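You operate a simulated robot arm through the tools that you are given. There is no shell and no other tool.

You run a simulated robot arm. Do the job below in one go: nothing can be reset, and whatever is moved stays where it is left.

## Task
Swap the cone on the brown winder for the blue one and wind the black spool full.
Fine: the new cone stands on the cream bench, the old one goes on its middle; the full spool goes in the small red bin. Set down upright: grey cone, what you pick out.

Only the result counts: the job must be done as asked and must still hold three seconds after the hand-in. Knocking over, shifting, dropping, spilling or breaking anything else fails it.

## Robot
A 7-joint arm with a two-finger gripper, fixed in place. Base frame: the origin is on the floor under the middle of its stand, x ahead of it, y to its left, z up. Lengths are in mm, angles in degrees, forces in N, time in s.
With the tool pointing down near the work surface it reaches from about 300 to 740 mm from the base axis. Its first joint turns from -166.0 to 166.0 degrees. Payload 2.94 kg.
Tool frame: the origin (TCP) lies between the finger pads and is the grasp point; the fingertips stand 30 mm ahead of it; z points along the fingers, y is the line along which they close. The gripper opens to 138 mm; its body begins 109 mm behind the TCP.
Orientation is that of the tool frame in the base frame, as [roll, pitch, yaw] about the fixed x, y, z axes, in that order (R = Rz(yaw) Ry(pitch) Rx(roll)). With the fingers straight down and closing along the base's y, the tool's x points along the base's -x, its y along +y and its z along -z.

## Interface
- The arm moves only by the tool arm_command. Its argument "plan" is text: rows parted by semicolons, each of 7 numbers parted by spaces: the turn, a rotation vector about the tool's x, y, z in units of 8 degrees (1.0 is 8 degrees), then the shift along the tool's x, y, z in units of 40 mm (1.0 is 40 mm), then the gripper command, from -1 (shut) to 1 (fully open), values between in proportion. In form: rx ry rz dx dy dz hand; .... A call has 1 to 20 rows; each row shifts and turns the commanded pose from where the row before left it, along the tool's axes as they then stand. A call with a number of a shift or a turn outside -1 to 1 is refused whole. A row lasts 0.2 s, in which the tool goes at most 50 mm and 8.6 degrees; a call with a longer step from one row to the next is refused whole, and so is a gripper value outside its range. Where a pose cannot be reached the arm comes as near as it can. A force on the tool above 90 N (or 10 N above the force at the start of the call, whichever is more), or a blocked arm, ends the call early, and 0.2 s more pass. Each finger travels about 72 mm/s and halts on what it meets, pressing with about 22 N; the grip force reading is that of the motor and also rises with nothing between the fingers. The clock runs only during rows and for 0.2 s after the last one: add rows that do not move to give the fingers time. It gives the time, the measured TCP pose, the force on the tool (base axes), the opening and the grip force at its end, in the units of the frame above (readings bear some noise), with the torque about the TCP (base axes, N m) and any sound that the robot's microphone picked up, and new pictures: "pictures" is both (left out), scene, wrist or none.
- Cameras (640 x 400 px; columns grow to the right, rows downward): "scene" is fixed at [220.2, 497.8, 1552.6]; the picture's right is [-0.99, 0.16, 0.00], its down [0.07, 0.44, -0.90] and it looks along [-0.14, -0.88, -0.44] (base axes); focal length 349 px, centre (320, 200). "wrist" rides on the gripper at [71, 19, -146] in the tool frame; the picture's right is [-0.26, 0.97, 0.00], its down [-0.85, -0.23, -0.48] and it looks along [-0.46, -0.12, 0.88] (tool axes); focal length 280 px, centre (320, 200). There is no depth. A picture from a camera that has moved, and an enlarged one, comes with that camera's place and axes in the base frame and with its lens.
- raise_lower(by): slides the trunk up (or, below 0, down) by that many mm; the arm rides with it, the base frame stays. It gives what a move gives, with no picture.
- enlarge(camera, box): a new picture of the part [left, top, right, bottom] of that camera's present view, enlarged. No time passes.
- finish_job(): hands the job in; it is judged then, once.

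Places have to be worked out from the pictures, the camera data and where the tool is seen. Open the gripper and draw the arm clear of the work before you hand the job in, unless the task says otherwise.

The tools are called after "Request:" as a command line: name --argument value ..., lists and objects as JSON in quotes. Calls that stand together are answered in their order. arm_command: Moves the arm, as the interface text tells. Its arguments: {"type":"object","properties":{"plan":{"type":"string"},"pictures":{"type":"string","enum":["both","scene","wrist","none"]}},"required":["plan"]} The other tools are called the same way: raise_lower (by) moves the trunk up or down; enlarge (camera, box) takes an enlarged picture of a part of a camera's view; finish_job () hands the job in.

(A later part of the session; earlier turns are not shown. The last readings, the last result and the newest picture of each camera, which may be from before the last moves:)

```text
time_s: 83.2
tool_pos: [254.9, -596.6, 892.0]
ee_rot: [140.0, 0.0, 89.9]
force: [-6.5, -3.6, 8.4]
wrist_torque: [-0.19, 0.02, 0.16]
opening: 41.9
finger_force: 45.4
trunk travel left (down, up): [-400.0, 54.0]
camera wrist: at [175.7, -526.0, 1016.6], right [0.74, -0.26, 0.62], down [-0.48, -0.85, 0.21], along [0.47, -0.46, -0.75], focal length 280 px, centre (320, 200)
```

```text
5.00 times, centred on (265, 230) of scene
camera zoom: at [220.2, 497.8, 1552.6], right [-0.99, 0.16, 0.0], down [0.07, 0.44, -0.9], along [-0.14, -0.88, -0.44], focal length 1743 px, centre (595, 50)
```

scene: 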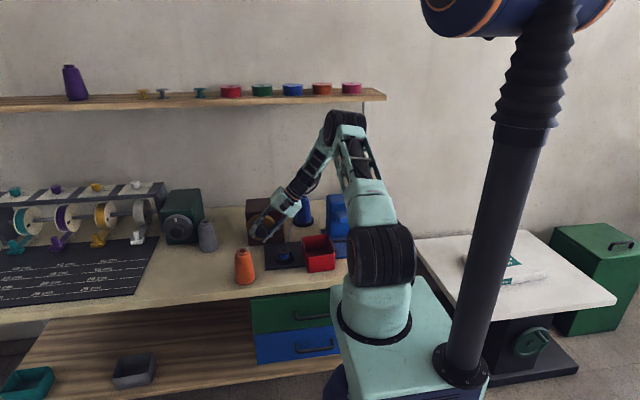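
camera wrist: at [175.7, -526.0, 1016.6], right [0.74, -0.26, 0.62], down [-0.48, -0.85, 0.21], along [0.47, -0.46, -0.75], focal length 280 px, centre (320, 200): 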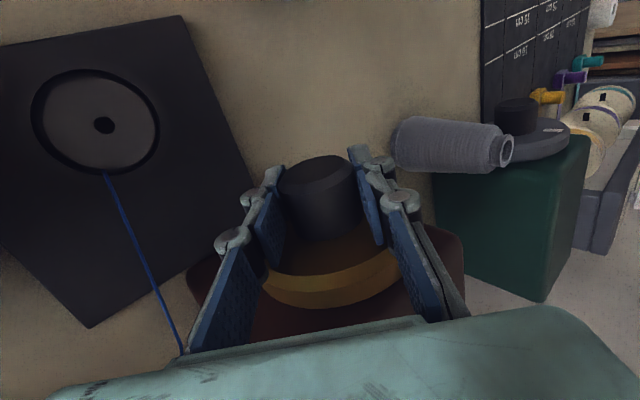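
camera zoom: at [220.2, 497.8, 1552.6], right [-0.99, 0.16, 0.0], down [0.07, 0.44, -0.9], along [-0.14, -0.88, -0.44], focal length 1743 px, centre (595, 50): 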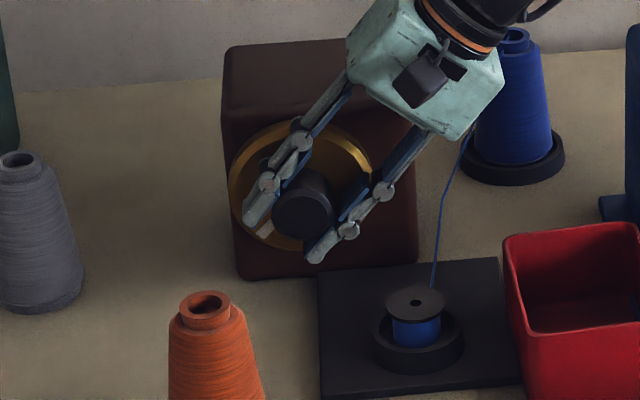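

I turned 64° so far (fill 98 px at ~228°). I'll continue the remaining 32° of this stroke.

Request:
arm_command --plan "-1 0 0 0 0 0 -1; -1 0 0 0 0 0 -1; -1 0 0 0 0 0 -1; -1 0 0 0 0 0 -1; 0 0 0 0 0 0 -1" --pictures "both"

Request:
enlarge --camera "scene" --box '[265, 230, 305, 270]'

Request:
enlarge --camera "scene" --box '[225, 190, 305, 270]'

```text
time_s: 84.4
tool_pos: [254.4, -596.6, 892.2]
ee_rot: [108.2, -0.1, 89.7]
force: [-8.1, -19.3, -3.0]
wrist_torque: [-0.17, 0.03, -0.4]
opening: 41.8
finger_force: 45.0
trunk travel left (down, up): [-400.0, 54.0]
camera wrist: at [122.3, -525.2, 955.9], right [0.3, -0.26, 0.92], down [-0.53, -0.85, -0.07], along [0.79, -0.46, -0.39], focal length 280 px, centre (320, 200)
```

scene: 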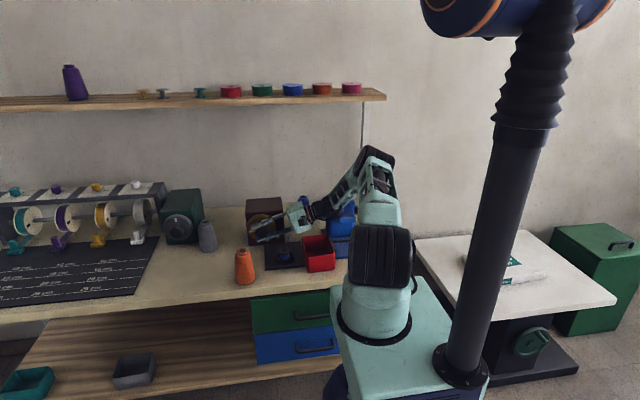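
wrist: 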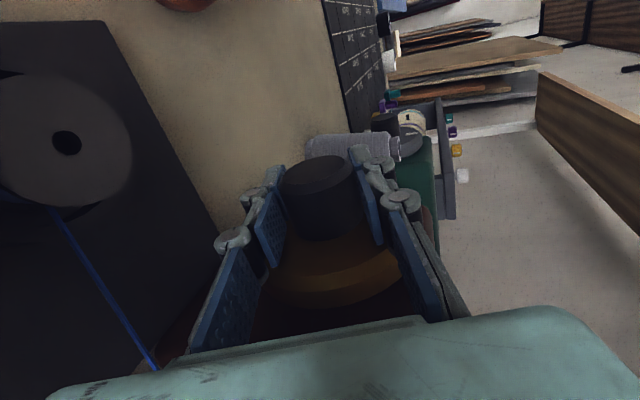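

```text
10.00 times, centred on (285, 250) of scene
camera zoom: at [220.2, 497.8, 1552.6], right [-0.99, 0.16, 0.0], down [0.07, 0.44, -0.9], along [-0.14, -0.88, -0.44], focal length 3486 px, centre (670, -300)
```

zoom: 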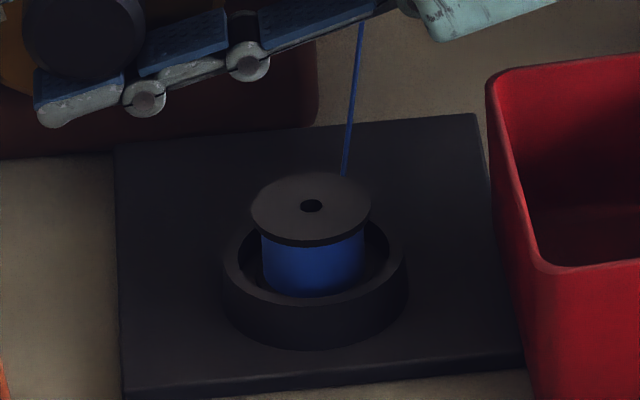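

```text
5.00 times, centred on (265, 230) of scene
camera zoom: at [220.2, 497.8, 1552.6], right [-0.99, 0.16, 0.0], down [0.07, 0.44, -0.9], along [-0.14, -0.88, -0.44], focal length 1743 px, centre (595, 50)
```

zoom: 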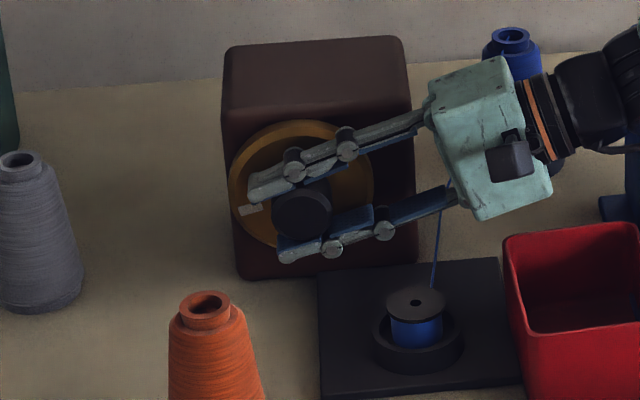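

Fill is ~106 px now at ~255°. I'll swing back and regrip for another, more careful stroke.

Request:
arm_command --plan "0 0 0 0 0 0 -0.159; 0 0 0 0 0 0 -0.159; 0 0 0 0 0 0 -0.159; 1 0 0 0 0 0 -0.159; 1 0 0 0 0 0 -0.159; 1 0 0 0 0 0 -0.159; 1 0 0 0 0 0 -0.159; 1 0 0 0 0 0 -0.159; 1 0 0 0 0 0 -0.159; 1 0 0 0 0 0 -0.159; 1 0 0 0 0 0 -0.159; 1 0 0 0 0 0 -0.159; 1 0 0 0 0 0 -0.159; 1 0 0 0 0 0 -0.159; 1 0 0 0 0 0 -0.159; 0 0 0 0 0 0 -0.159" --pictures "both"

Request:
enlarge --camera "scene" --box '[225, 190, 305, 270]'

Request:
enlarge --camera "scene" --box '[272, 235, 297, 262]'

```text
time_s: 87.8
tool_pos: [255.2, -596.8, 890.7]
ee_rot: [-155.7, -0.1, 90.1]
force: [0.7, 0.4, -0.5]
wrist_torque: [-0.02, 0.03, 0.01]
opening: 57.9
finger_force: 0.0
trunk travel left (down, up): [-400.0, 54.0]
camera wrist: at [332.5, -526.0, 1016.8], right [0.88, -0.26, -0.4], down [-0.02, -0.85, 0.53], along [-0.47, -0.46, -0.75], focal length 280 px, centre (320, 200)
```

scene: 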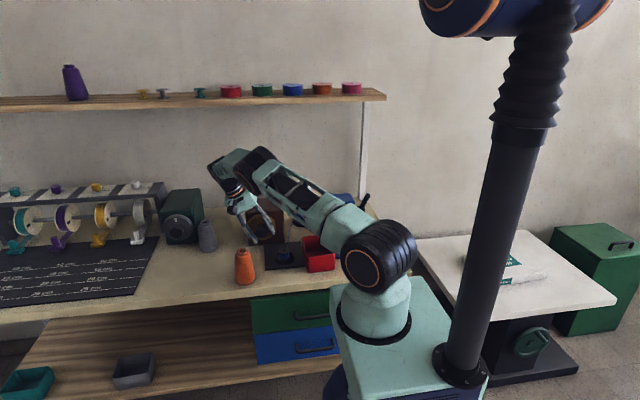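
wrist: 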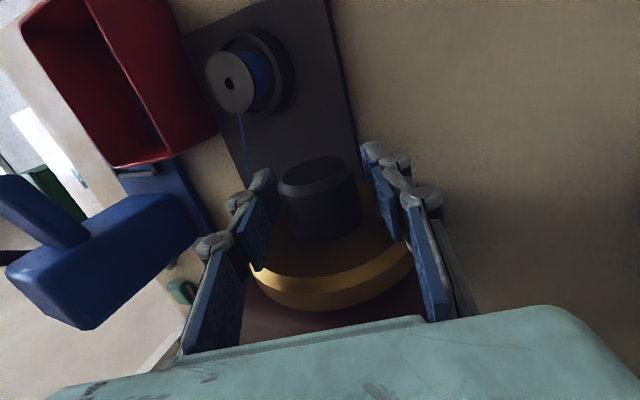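

```text
5.00 times, centred on (265, 230) of scene
camera zoom: at [220.2, 497.8, 1552.6], right [-0.99, 0.16, 0.0], down [0.07, 0.44, -0.9], along [-0.14, -0.88, -0.44], focal length 1743 px, centre (595, 50)
```

zoom: 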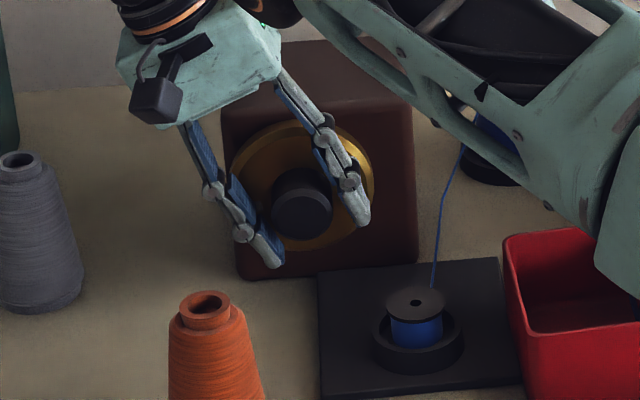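

```text
14.81 times, centred on (284, 248) of scene
camera zoom: at [220.2, 497.8, 1552.6], right [-0.99, 0.16, 0.0], down [0.07, 0.44, -0.9], along [-0.14, -0.88, -0.44], focal length 5165 px, centre (846, -518)
```

zoom: 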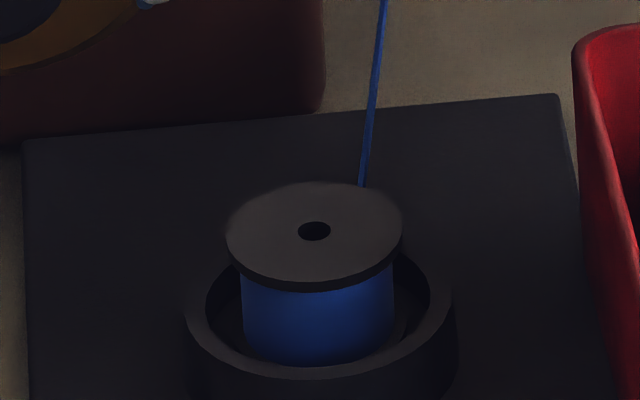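

At 14.8× zoom the wound width is 152 px versus a 175 px flange. I'll regrip and turn in smaller increments.

Request:
arm_command --plan "0 0 0 0 0 0 -1; 0 0 0 0 0 0 -1; 0 0 0 0 0 0 -1; 0 0 0 0 0 0 -1; -1 0 0 0 0 0 -1; -1 0 0 0 0 0 -1; -1 0 0 0 0 0 -1; 0 0 0 0 0 0 -1" --pictures "scene"

Request:
enlarge --camera "scene" --box '[272, 235, 297, 262]'

Request:
enlarge --camera "scene" --box '[225, 190, 305, 270]'

```text
time_s: 89.6
tool_pos: [254.7, -596.4, 891.6]
ee_rot: [179.9, 0.0, 90.0]
force: [-0.3, -1.5, 3.5]
wrist_torque: [0.84, -0.02, 0.19]
opening: 42.0
finger_force: 45.0
trunk travel left (down, up): [-400.0, 54.0]
```

scene: 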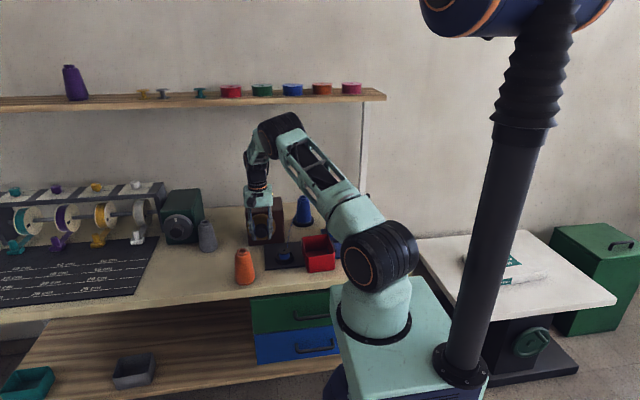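

```text
14.81 times, centred on (284, 248) of scene
camera zoom: at [220.2, 497.8, 1552.6], right [-0.99, 0.16, 0.0], down [0.07, 0.44, -0.9], along [-0.14, -0.88, -0.44], focal length 5165 px, centre (846, -518)
```

zoom: 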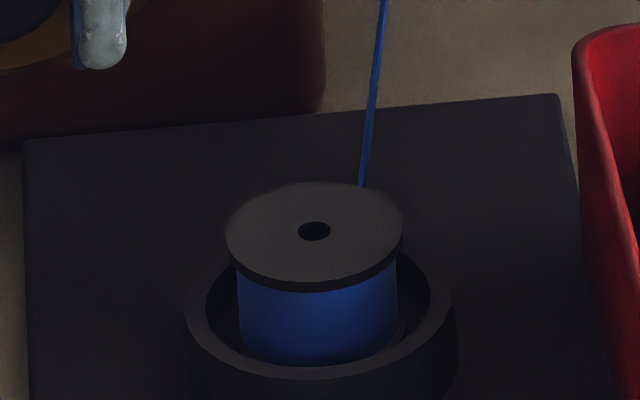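

```text
5.00 times, centred on (265, 230) of scene
camera zoom: at [220.2, 497.8, 1552.6], right [-0.99, 0.16, 0.0], down [0.07, 0.44, -0.9], along [-0.14, -0.88, -0.44], focal length 1743 px, centre (595, 50)
```

zoom: 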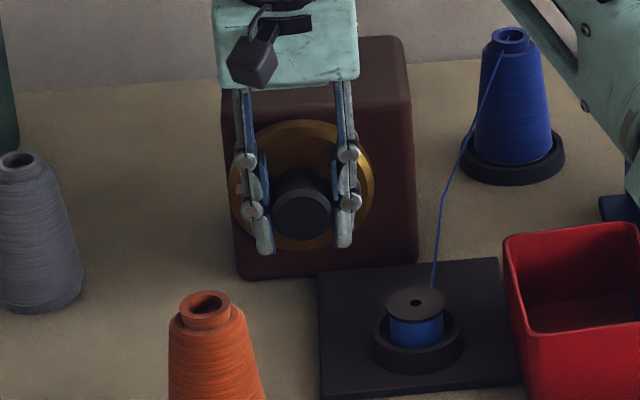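

Now 160 px of 175. Continuing 16° more and watching for it to top out or for a sound.

Request:
arm_command --plan "-1 0 0 0 0 0 -1; -1 0 0 0 0 0 -1; 0 0 0 0 0 0 -1" --pictures "scene"

Request:
enlarge --camera "scene" --box '[272, 235, 297, 262]'

```text
time_s: 90.4
tool_pos: [255.8, -595.9, 891.2]
ee_rot: [164.0, -0.1, 90.0]
force: [-0.7, -0.1, 5.5]
wrist_torque: [0.35, 0.0, 0.23]
opening: 42.1
finger_force: 45.3
trunk travel left (down, up): [-400.0, 54.0]
```

scene: 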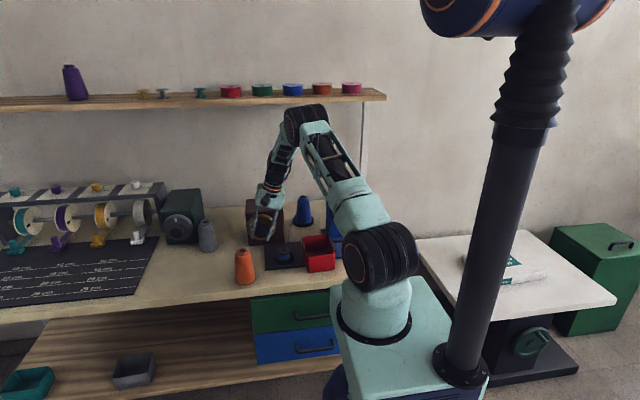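

```text
14.81 times, centred on (284, 248) of scene
camera zoom: at [220.2, 497.8, 1552.6], right [-0.99, 0.16, 0.0], down [0.07, 0.44, -0.9], along [-0.14, -0.88, -0.44], focal length 5165 px, centre (846, -518)
```

zoom: 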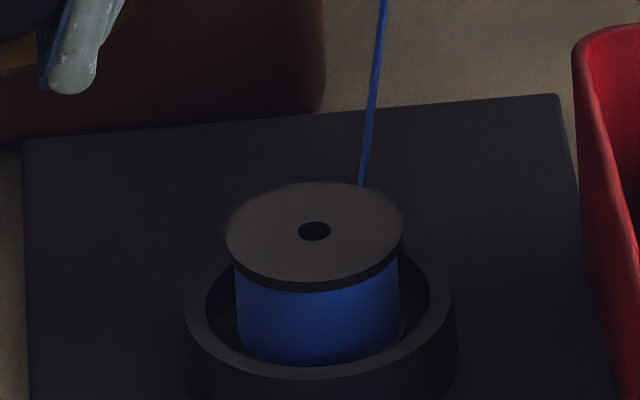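

Width ~165 px, still growing. Another 16° in two increments with checks.

Request:
arm_command --plan "-1 0 0 0 0 0 -1; 0 0 0 0 0 0 -1" --pictures "scene"

Request:
enlarge --camera "scene" --box '[272, 235, 297, 262]'

Request:
arm_command --plan "-1 0 0 0 0 0 -1; 0 0 0 0 0 0 -1" --pictures "scene"

Request:
enlarge --camera "scene" --box '[272, 235, 297, 262]'

```text
time_s: 91.0
tool_pos: [254.4, -597.0, 892.1]
ee_rot: [155.9, -0.1, 90.1]
force: [-2.1, -0.4, 5.9]
wrist_torque: [0.29, 0.01, 0.26]
opening: 41.8
finger_force: 44.7
trunk travel left (down, up): [-400.0, 54.0]
```

scene: 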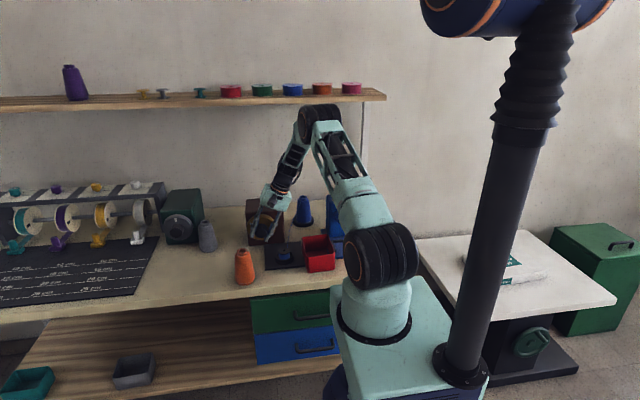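

```text
14.81 times, centred on (284, 248) of scene
camera zoom: at [220.2, 497.8, 1552.6], right [-0.99, 0.16, 0.0], down [0.07, 0.44, -0.9], along [-0.14, -0.88, -0.44], focal length 5165 px, centre (846, -518)
```

zoom: 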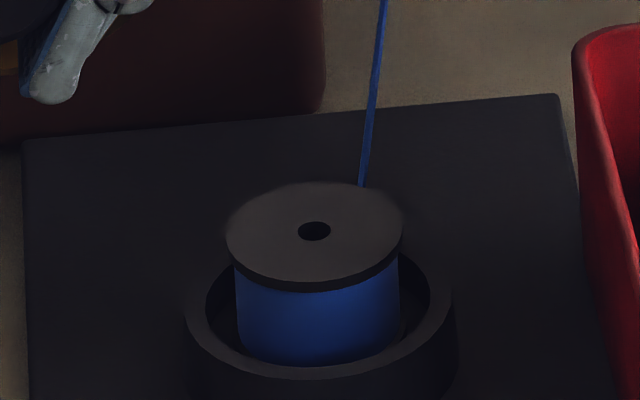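

```text
time_s: 91.6
tool_pos: [255.9, -596.4, 891.7]
ee_rot: [148.0, -0.1, 89.9]
force: [-2.5, -4.0, 3.8]
wrist_torque: [0.1, 0.01, 0.36]
opening: 42.0
finger_force: 44.9
trunk travel left (down, up): [-400.0, 54.0]
```

scene: 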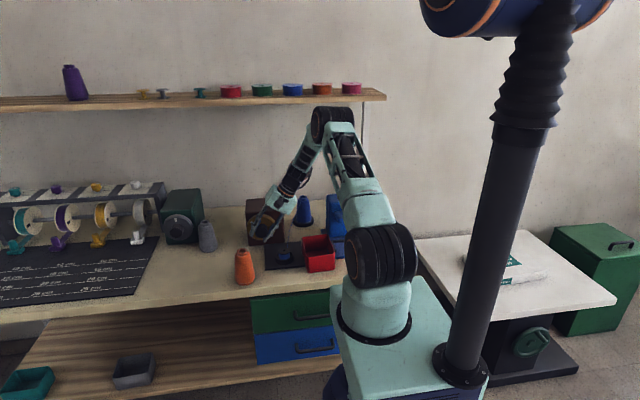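

```text
14.81 times, centred on (284, 248) of scene
camera zoom: at [220.2, 497.8, 1552.6], right [-0.99, 0.16, 0.0], down [0.07, 0.44, -0.9], along [-0.14, -0.88, -0.44], focal length 5165 px, centre (846, -518)
```

zoom: 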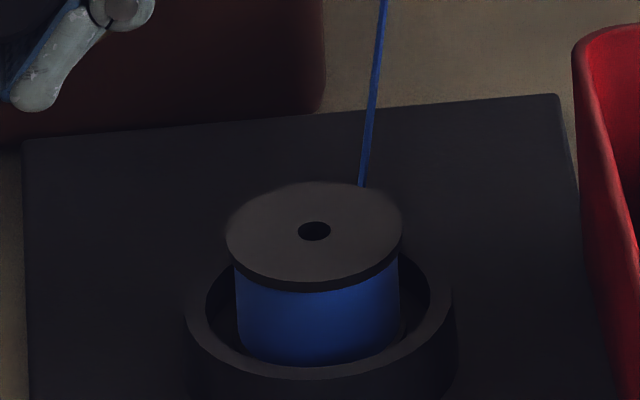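

The wound width has stayed at ~165 px through the last two increments, so the spool appears full. I'll verify the dial actually moved (mark position), to rule out finger slip.

Request:
enlarge --camera "scene" --box '[240, 195, 290, 250]'

Request:
arm_command --plan "-1 0 0 0 0 0 -1; 0 0 0 0 0 0 -1" --pictures "scene"

Request:
enlarge --camera "scene" --box '[240, 195, 290, 250]'

Request:
enlarge --camera "scene" --box '[272, 235, 297, 262]'

```text
7.27 times, centred on (265, 222) of scene
camera zoom: at [220.2, 497.8, 1552.6], right [-0.99, 0.16, 0.0], down [0.07, 0.44, -0.9], along [-0.14, -0.88, -0.44], focal length 2536 px, centre (720, 36)
```

zoom: 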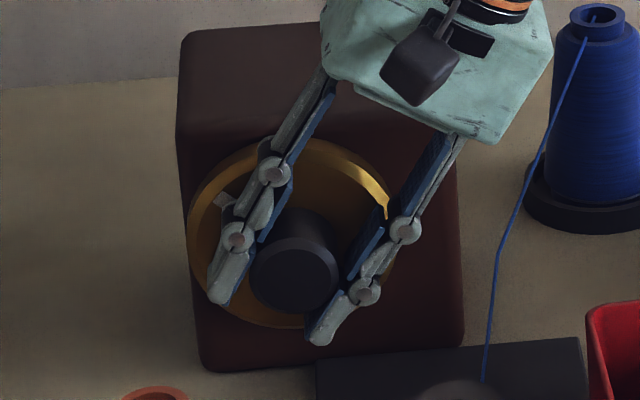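

```text
time_s: 92.2
tool_pos: [255.4, -595.7, 890.7]
ee_rot: [140.0, -0.2, 89.8]
force: [-0.7, -5.7, 6.5]
wrist_torque: [0.36, -0.01, 0.43]
opening: 41.9
finger_force: 45.1
trunk travel left (down, up): [-400.0, 54.0]
```

scene: 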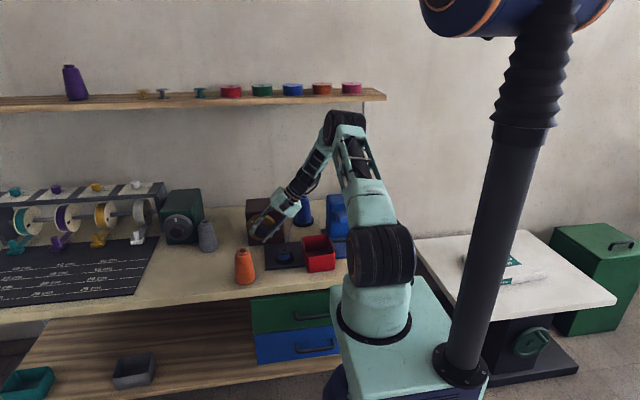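

```text
7.27 times, centred on (265, 222) of scene
camera zoom: at [220.2, 497.8, 1552.6], right [-0.99, 0.16, 0.0], down [0.07, 0.44, -0.9], along [-0.14, -0.88, -0.44], focal length 2536 px, centre (720, 36)
```

zoom: 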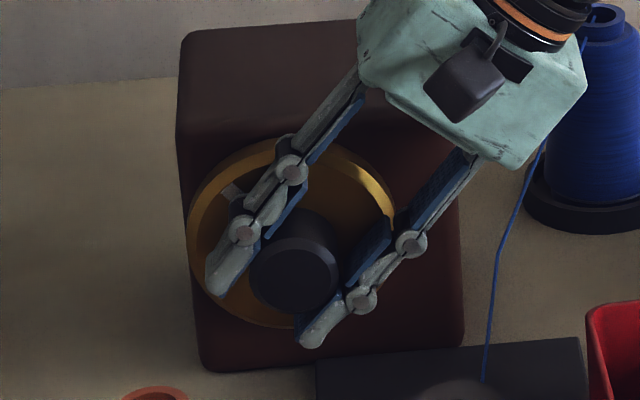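

```text
14.81 times, centred on (284, 248) of scene
camera zoom: at [220.2, 497.8, 1552.6], right [-0.99, 0.16, 0.0], down [0.07, 0.44, -0.9], along [-0.14, -0.88, -0.44], focal length 5165 px, centre (846, -518)
```

zoom: 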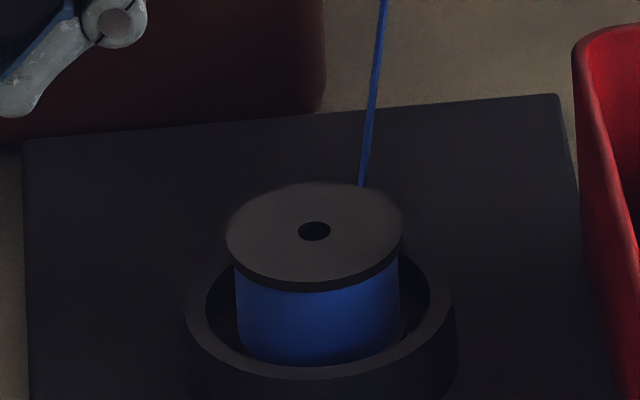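

The dial is turning (mark moved) while the spool stays at its maximum, so it's full. I'll release the knob, back away in +y, return the tool to vertical and rise.

Request:
arm_command --plan "0 0 0 0 0 0 -0.159; 0 0 0 0 0 0 -0.159; 0 0 0 0 0 0 -0.159; 0 0 0 0.5 0 0 -0.159; 0 0 0 0.5 0 0 -0.159; 0 0 0 0.5 0 0 -0.159; 1 0 0 0 0 0 -0.159; 1 0 0 0 0 0 -0.159; 1 0 0 0 0 0 -0.159; 1 0 0 0 0 0 -0.159; 1 0 0 0 0 0 -0.159; 0 0 0 0 0 -0.9 -0.159; 0 0 0 0 0 -0.9 -0.159; 0 0 0 0 0 -0.9 -0.159; 0 0 0 0 0 0 -0.159" --pictures "both"

Request:
enlarge --camera "scene" --box '[240, 190, 330, 280]'

```text
time_s: 95.4
tool_pos: [254.4, -536.6, 997.9]
ee_rot: [-180.0, -0.3, 90.0]
force: [1.0, 0.0, 0.2]
wrist_torque: [-0.04, -0.05, 0.01]
opening: 58.0
finger_force: 0.1
trunk travel left (down, up): [-400.0, 54.0]
camera wrist: at [274.3, -465.3, 1144.2], right [0.96, -0.26, 0.0], down [-0.23, -0.85, 0.47], along [-0.13, -0.46, -0.88], focal length 280 px, centre (320, 200)
```

scene: 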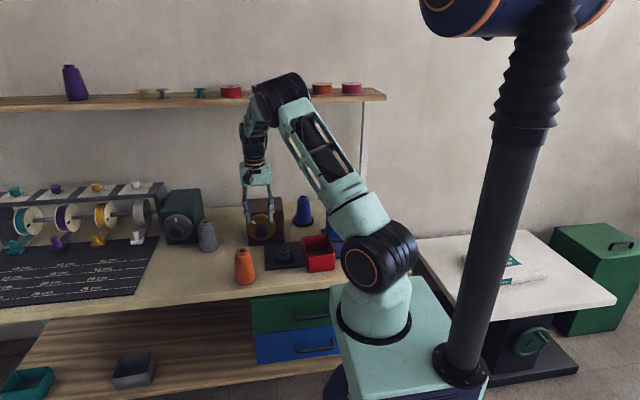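
wrist: 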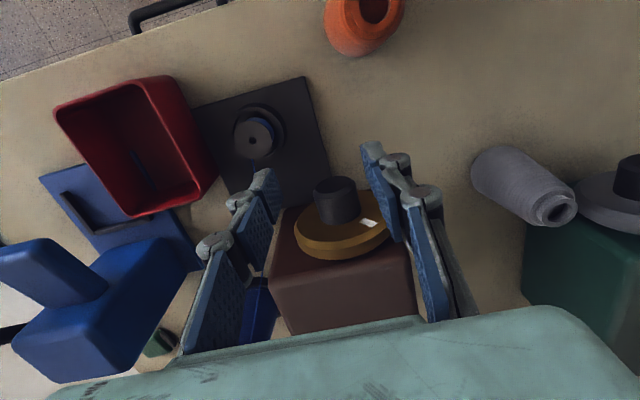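

```text
4.44 times, centred on (285, 235) of scene
camera zoom: at [220.2, 497.8, 1552.6], right [-0.99, 0.16, 0.0], down [0.07, 0.44, -0.9], along [-0.14, -0.88, -0.44], focal length 1550 px, centre (476, 44)
```

zoom: 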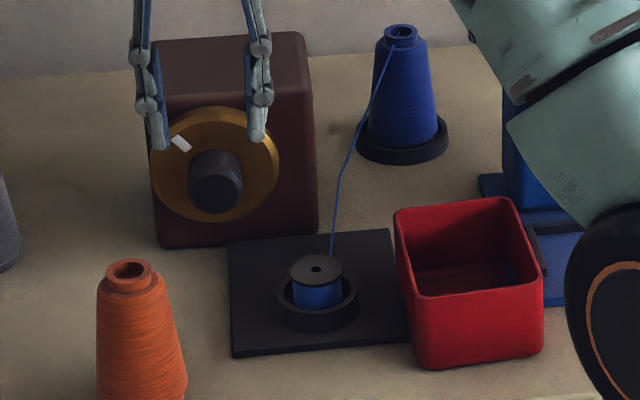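

Knob released; the dial mark sits near 11 o'clock and the spool is full. I'll yaw the tool back 90° so the fingers close along y, and move above the spool.

Request:
arm_command --plan "0 0 -0.9375 0 0 0 0.05; 0 0 -0.9375 0 0 0 0.05; 0 0 -0.9375 0 0 0 0.05; 0 0 -0.9375 0 0 0 0.05; 0 0 -0.9375 0 0 0 0.05; 0 0 -0.9375 0 0 0 0.05; 0 0 -0.9375 0 0 0 0.05; 0 0 -0.9375 0 0 0 0.05; 0 0 -0.9375 0 0 0 0.05; 0 0 -0.9375 0 0 0 0.05; 0 0 -0.9375 0 0 0 0.05; 0 0 -0.9375 0 0 0 0.05; 0 0 0 0.93 0.08 0 0.05; 0 0 0 0.93 0.08 0 0.05; 0 0 0 0 0 0 0.05" --pictures "both"

Request:
enlarge --camera "wrist" --box '[240, 110, 400, 250]'

```text
time_s: 98.6
tool_pos: [180.6, -530.5, 998.8]
ee_rot: [179.8, 0.1, -180.0]
force: [-0.4, 0.0, 0.7]
wrist_torque: [-0.04, -0.04, 0.0]
opening: 72.5
finger_force: 0.1
trunk travel left (down, up): [-400.0, 54.0]
camera wrist: at [109.5, -511.2, 1145.0], right [0.26, 0.97, 0.0], down [0.85, -0.23, 0.47], along [0.46, -0.12, -0.88], focal length 280 px, centre (320, 200)
```

scene: 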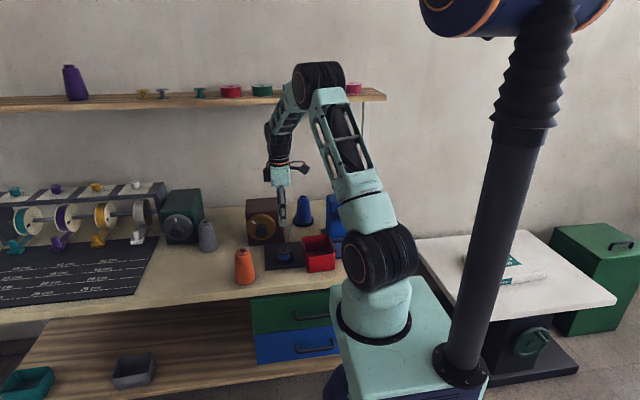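
wrist: 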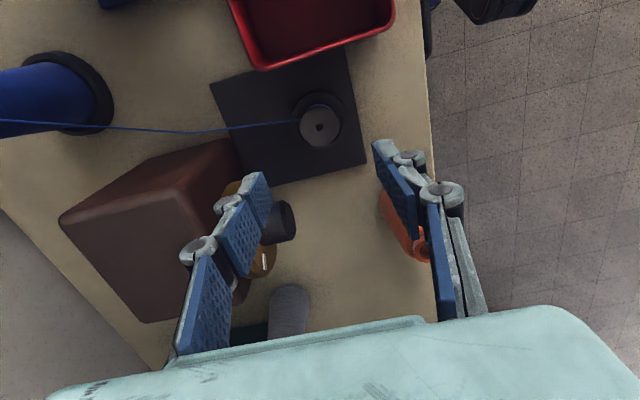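

```text
2.86 times, centred on (320, 180) of wrist
camera zoom: at [109.5, -511.2, 1145.0], right [0.26, 0.97, 0.0], down [0.85, -0.23, 0.47], along [0.46, -0.12, -0.88], focal length 801 px, centre (320, 257)
```

zoom: 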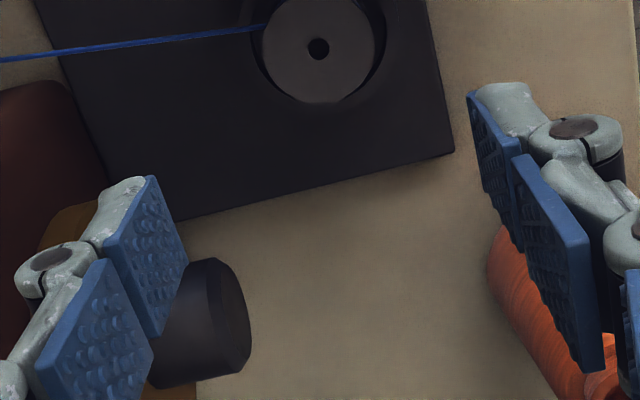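

Spool centre computes to (180.6,-531.1) with flange top z≈846. I'll descend to TCP z≈885 and check.

Request:
arm_command --plan "0 0 0 0 -0.022 0.95 0.05; 0 0 0 0 0 0.95 0.05; 0 0 0 0 0 0.95 0.05; 0 0 0 0 0 0 0.05" --pictures "both"

Request:
enlarge --camera "wrist" --box '[240, 100, 420, 250]'

Request:
enlarge --camera "scene" --box '[260, 215, 310, 275]'

```text
time_s: 99.6
tool_pos: [179.8, -529.7, 884.2]
ee_rot: [179.8, -0.2, 180.0]
force: [0.2, -0.4, -1.3]
wrist_torque: [0.0, 0.01, -0.01]
opening: 72.6
finger_force: 0.0
trunk travel left (down, up): [-400.0, 54.0]
camera wrist: at [109.1, -511.2, 1030.5], right [0.26, 0.96, 0.0], down [0.85, -0.23, 0.47], along [0.46, -0.12, -0.88], focal length 280 px, centre (320, 200)
```

scene: 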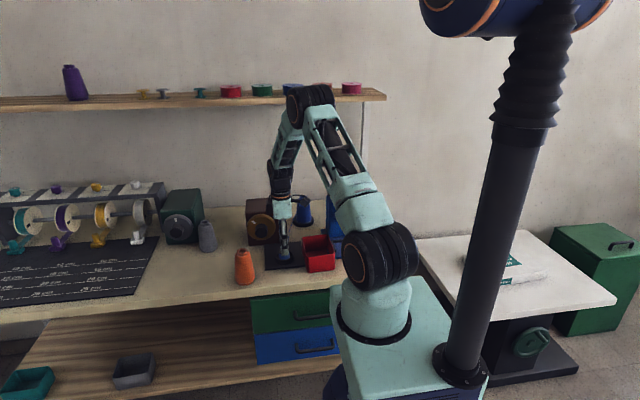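
wrist: 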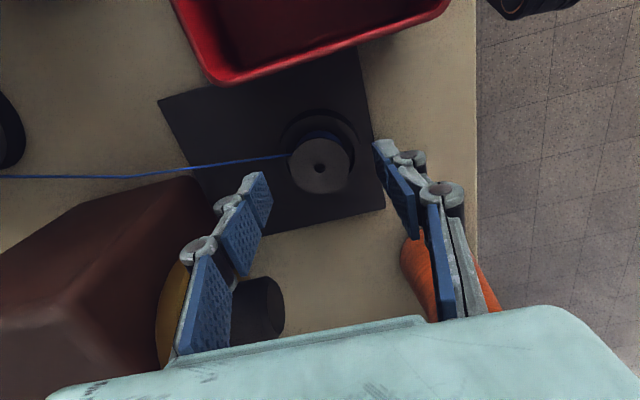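

```text
2.67 times, centred on (330, 175) of wrist
camera zoom: at [109.1, -511.2, 1030.5], right [0.26, 0.96, 0.0], down [0.85, -0.23, 0.47], along [0.46, -0.12, -0.88], focal length 748 px, centre (293, 267)
```

zoom: 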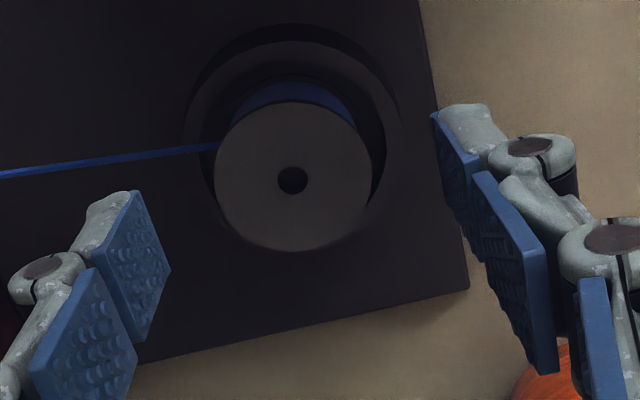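

```text
6.67 times, centred on (285, 245) of scene
camera zoom: at [220.2, 497.8, 1552.6], right [-0.99, 0.16, 0.0], down [0.07, 0.44, -0.9], along [-0.14, -0.88, -0.44], focal length 2324 px, centre (553, -100)
```

zoom: 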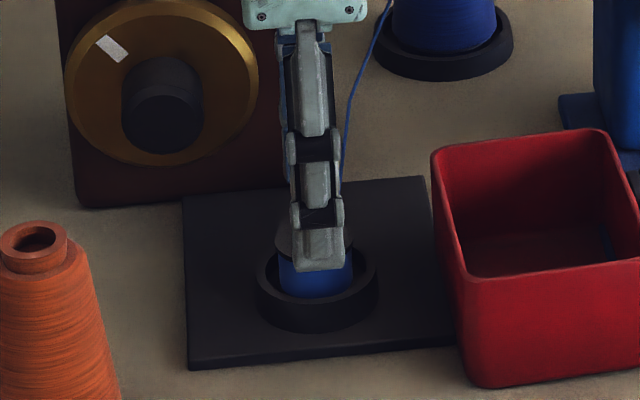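

Aligned within 1 mm; flange top is z≈845.5. I'll lower 25 mm so the fingertips straddle the spool's upper part just above the holder rim.

Request:
arm_command --plan "0 0 0 0 -0.012 0.3 0.05; 0 0 0 0 0 0.325 0.05; 0 0 0 0 0 0 0.05" --pictures "both"

Request:
enlarge --camera "wrist" --box '[240, 100, 420, 250]'

Request:
enlarge --camera "scene" --box '[260, 215, 310, 275]'

```text
time_s: 100.4
tool_pos: [179.6, -530.8, 861.2]
ee_rot: [179.8, -0.2, -180.0]
force: [0.3, 0.2, -0.6]
wrist_torque: [0.01, 0.05, -0.03]
opening: 72.9
finger_force: 0.1
trunk travel left (down, up): [-400.0, 54.0]
camera wrist: at [108.7, -512.2, 1007.4], right [0.26, 0.96, 0.0], down [0.85, -0.23, 0.47], along [0.46, -0.12, -0.88], focal length 280 px, centre (320, 200)
```

scene: 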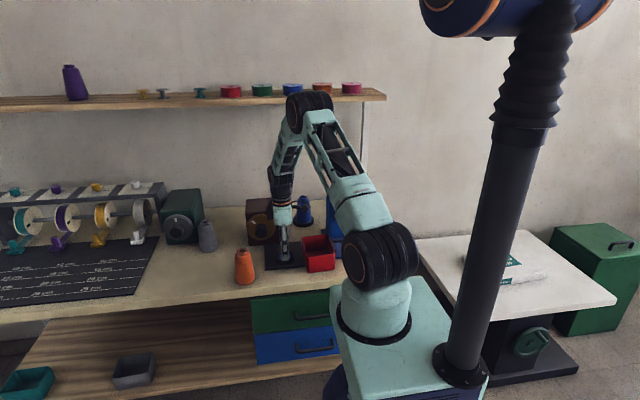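
wrist: 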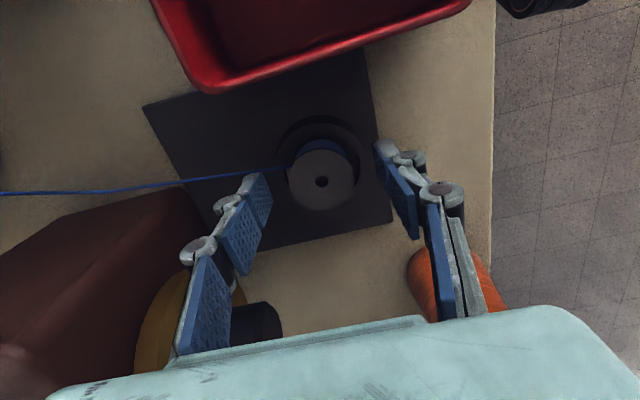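

```text
2.67 times, centred on (330, 175) of wrist
camera zoom: at [108.7, -512.2, 1007.4], right [0.26, 0.96, 0.0], down [0.85, -0.23, 0.47], along [0.46, -0.12, -0.88], focal length 748 px, centre (293, 267)
```

zoom: 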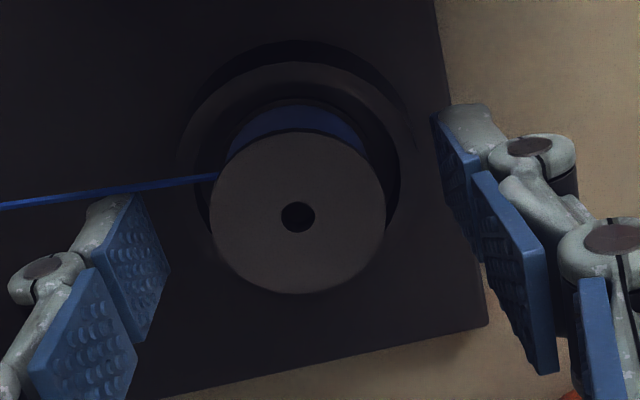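

```text
6.67 times, centred on (285, 245) of scene
camera zoom: at [220.2, 497.8, 1552.6], right [-0.99, 0.16, 0.0], down [0.07, 0.44, -0.9], along [-0.14, -0.88, -0.44], focal length 2324 px, centre (553, -100)
```

zoom: 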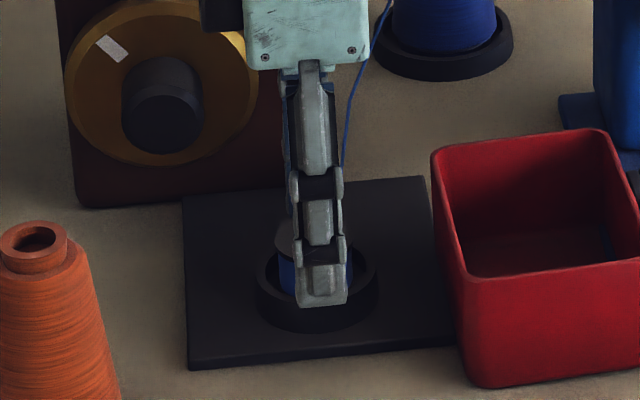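

Centred. I'll close on the spool's flange.

Request:
arm_command --plan "0 0 0 0 0.02 0 -0.25; 0 0 0 0 0 0 -0.35; 0 0 0 0 0 0 -1; 0 0 0 0 0 0 -1; 0 0 0 0 0 0 -1; 0 0 0 0 0 0 -1" --pictures "both"

Request:
enlarge --camera "wrist" --box '[240, 100, 420, 250]'

Request:
enlarge --camera "scene" --box '[260, 215, 310, 275]'

```text
time_s: 101.8
tool_pos: [180.2, -530.1, 861.9]
ee_rot: [179.7, -0.1, 180.0]
force: [0.6, 0.7, -0.2]
wrist_torque: [-0.03, 0.02, 0.0]
opening: 40.4
finger_force: 22.4
trunk travel left (down, up): [-400.0, 54.0]
camera wrist: at [109.2, -511.0, 1007.1], right [0.26, 0.96, 0.0], down [0.85, -0.23, 0.47], along [0.46, -0.12, -0.88], focal length 280 px, centre (320, 200)
```

scene: 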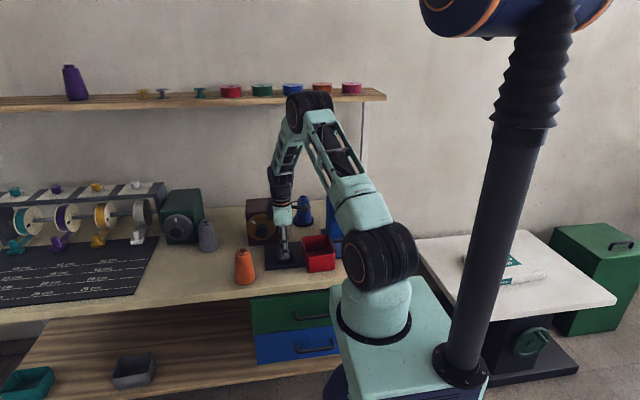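
wrist: 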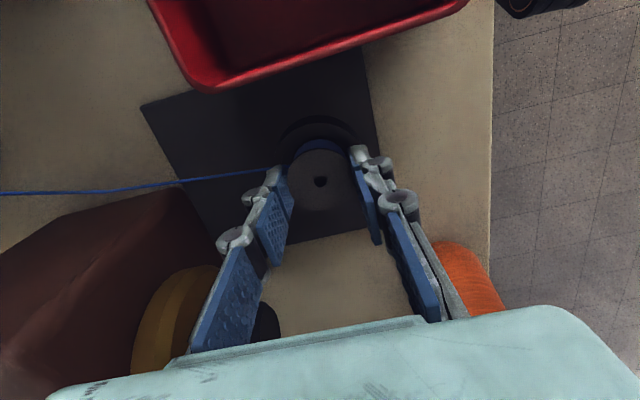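

```text
2.67 times, centred on (330, 175) of wrist
camera zoom: at [109.2, -511.0, 1007.1], right [0.26, 0.96, 0.0], down [0.85, -0.23, 0.47], along [0.46, -0.12, -0.88], focal length 748 px, centre (293, 267)
```

zoom: 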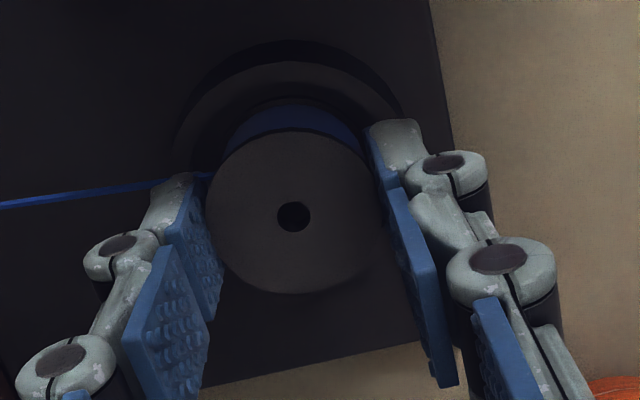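

```text
6.67 times, centred on (285, 245) of scene
camera zoom: at [220.2, 497.8, 1552.6], right [-0.99, 0.16, 0.0], down [0.07, 0.44, -0.9], along [-0.14, -0.88, -0.44], focal length 2324 px, centre (553, -100)
```

zoom: 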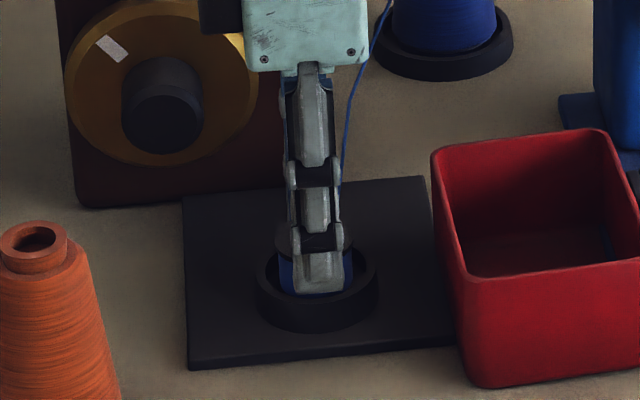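

Gripped at 40.4 mm. I'll lift gently 10 mm and look for slip.

Request:
arm_command --plan "0 0 0 0 0 -0.125 -1; 0 0 0 0 0 -0.125 -1; 0 0 0 0 0 0 -1" --pictures "both"

Request:
enlarge --camera "wrist" --box '[240, 100, 420, 250]'

Request:
enlarge --camera "scene" --box '[260, 215, 310, 275]'

```text
time_s: 102.6
tool_pos: [181.7, -530.5, 870.3]
ee_rot: [179.8, -0.1, -180.0]
force: [0.4, -0.7, -0.1]
wrist_torque: [0.01, -0.01, 0.0]
opening: 40.3
finger_force: 22.1
trunk travel left (down, up): [-400.0, 54.0]
camera wrist: at [110.3, -511.6, 1016.9], right [0.26, 0.96, 0.0], down [0.85, -0.23, 0.47], along [0.46, -0.12, -0.88], focal length 280 px, centre (320, 200)
```

scene: 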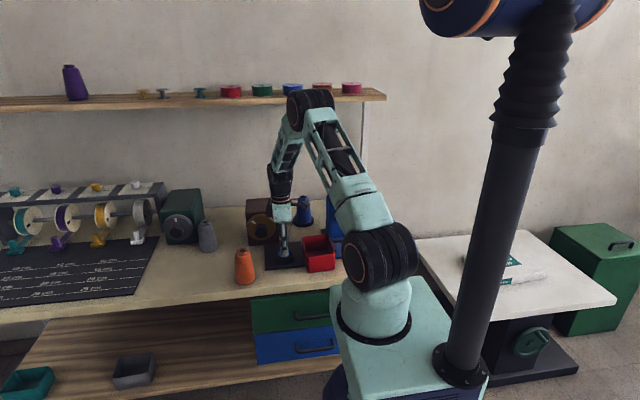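
wrist: 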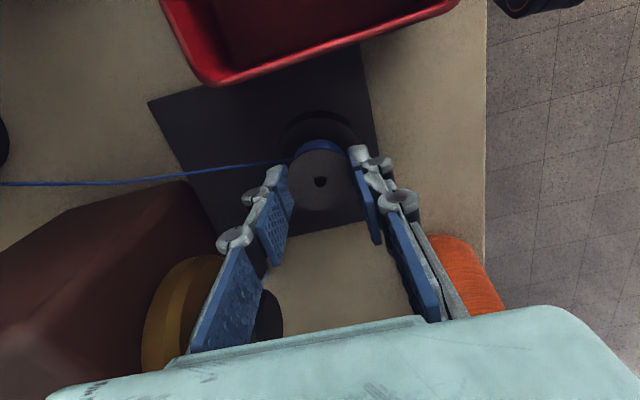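

```text
2.67 times, centred on (330, 175) of wrist
camera zoom: at [110.3, -511.6, 1016.9], right [0.26, 0.96, 0.0], down [0.85, -0.23, 0.47], along [0.46, -0.12, -0.88], focal length 748 px, centre (293, 267)
```

zoom: 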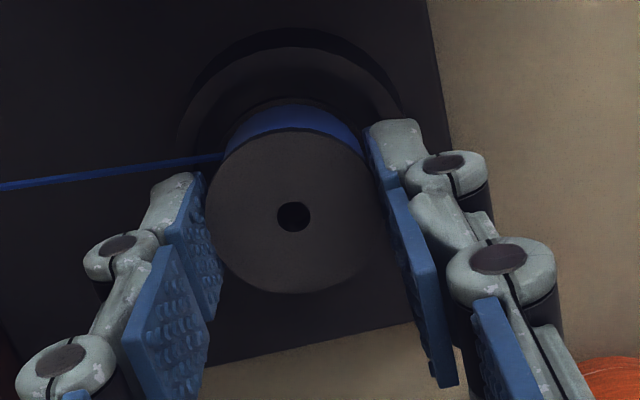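

```text
6.67 times, centred on (285, 245) of scene
camera zoom: at [220.2, 497.8, 1552.6], right [-0.99, 0.16, 0.0], down [0.07, 0.44, -0.9], along [-0.14, -0.88, -0.44], focal length 2324 px, centre (553, -100)
```

zoom: 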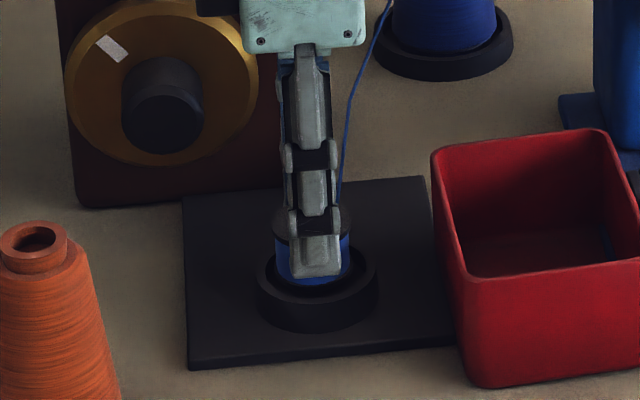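

No slip; the spool comes out with the gripper. I'll raise it another 100 mm.

Request:
arm_command --plan "0 0 0 0 0 -0.25 -1; 0 0 0 0 0 -0.5 -1; 0 0 0 0 0 -0.5 -1; 0 0 0 0 0 -0.5 -1; 0 0 0 0 0 -0.5 -1; 0 0 0 0 0 -0.25 -1; 0 0 0 0 0 0 -1" --pictures "both"

Request:
enlarge --camera "scene" --box '[250, 190, 340, 280]'

```text
time_s: 104.2
tool_pos: [181.8, -529.8, 970.7]
ee_rot: [179.8, -0.2, 180.0]
force: [0.3, -0.1, 0.0]
wrist_torque: [-0.01, -0.01, -0.01]
opening: 40.0
finger_force: 22.2
trunk travel left (down, up): [-400.0, 54.0]
camera wrist: at [110.8, -511.6, 1117.1], right [0.26, 0.96, 0.0], down [0.85, -0.23, 0.47], along [0.46, -0.12, -0.88], focal length 280 px, centre (320, 200)
```

scene: 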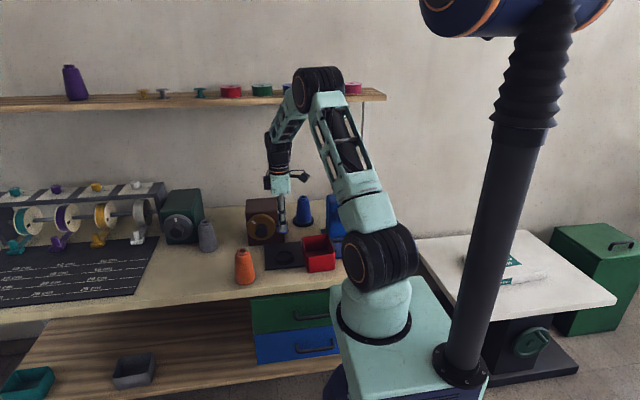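
wrist: 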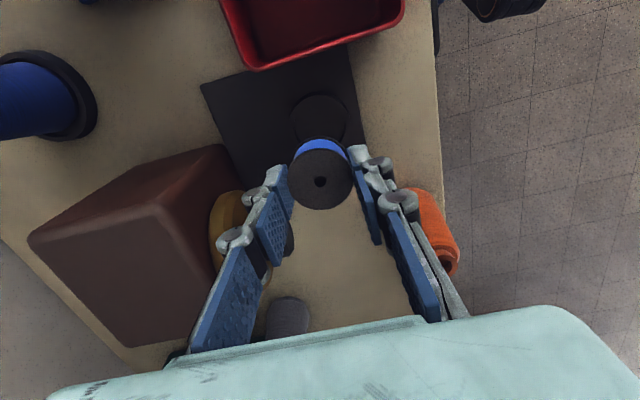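

```text
4.44 times, centred on (295, 235) of scene
camera zoom: at [220.2, 497.8, 1552.6], right [-0.99, 0.16, 0.0], down [0.07, 0.44, -0.9], along [-0.14, -0.88, -0.44], focal length 1550 px, centre (431, 44)
```

zoom: 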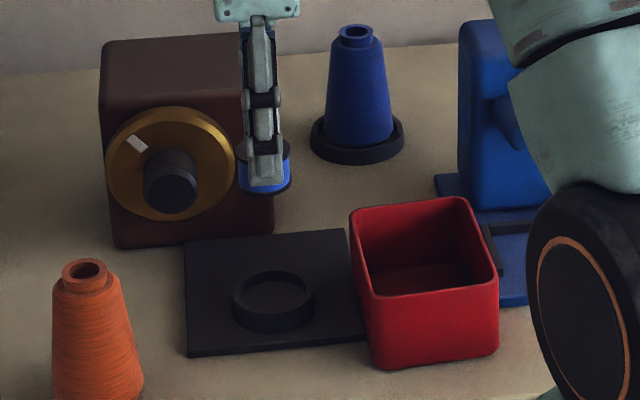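

The thread is cut cleanly and the full spool is out; the blue cone is undisturbed. Bin centre computes to about (62,-509) with rim z≈859. I'll carry the spool over the bin.

Request:
arm_command --plan "0 0 0 0.35 0.065 0 -1; 0 0 0 0.7 0.12 0 -1; 0 0 0 0.7 0.12 0 -1; 0 0 0 0.7 0.12 0 -1; 0 0 0 0.54 0.1 0 -1; 0 0 0 0 0 0 -1" --pictures "both"

Request:
enlarge --camera "wrist" --box '[180, 60, 460, 280]'

Request:
enlarge --camera "scene" --box '[280, 190, 360, 280]'

```text
time_s: 105.6
tool_pos: [62.0, -510.9, 970.5]
ee_rot: [179.9, -0.2, 180.0]
force: [0.5, 0.0, -0.5]
wrist_torque: [0.02, 0.03, 0.0]
opening: 39.8
finger_force: 22.3
trunk travel left (down, up): [-400.0, 54.0]
camera wrist: at [-8.8, -492.2, 1117.3], right [0.26, 0.96, 0.0], down [0.85, -0.23, 0.47], along [0.46, -0.12, -0.88], focal length 280 px, centre (320, 200)
```

scene: 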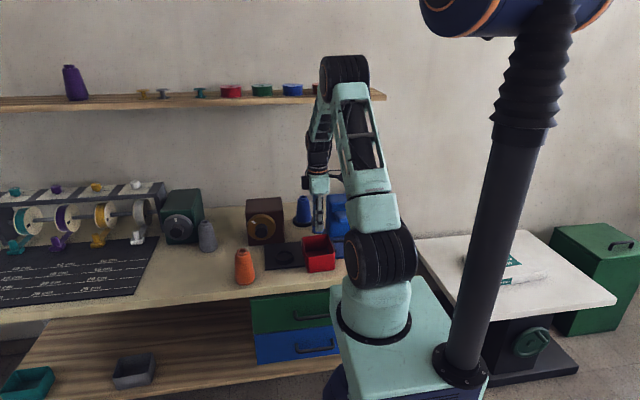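
wrist: 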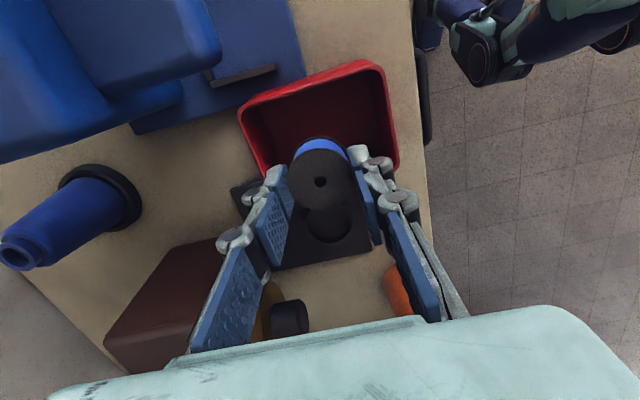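

```text
1.82 times, centred on (320, 170) of wrist
camera zoom: at [-8.8, -492.2, 1117.3], right [0.26, 0.96, 0.0], down [0.85, -0.23, 0.47], along [0.46, -0.12, -0.88], focal length 510 px, centre (320, 254)
```

zoom: 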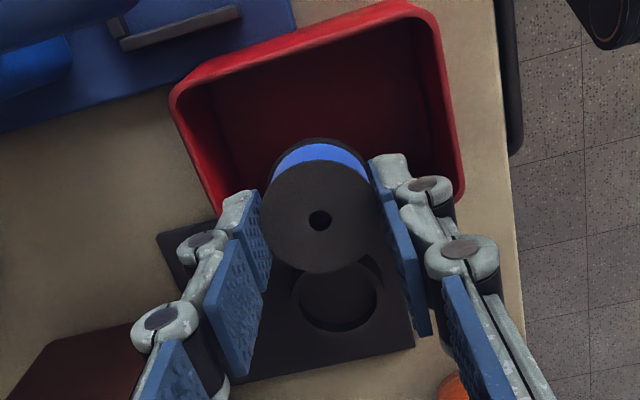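

```text
4.44 times, centred on (320, 235) of scene
camera zoom: at [220.2, 497.8, 1552.6], right [-0.99, 0.16, 0.0], down [0.07, 0.44, -0.9], along [-0.14, -0.88, -0.44], focal length 1550 px, centre (320, 44)
```

zoom: 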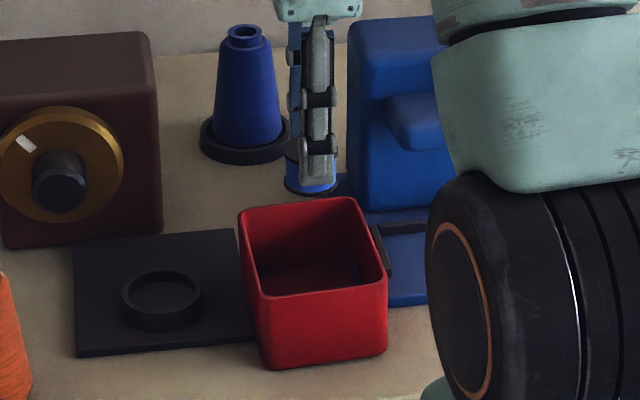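

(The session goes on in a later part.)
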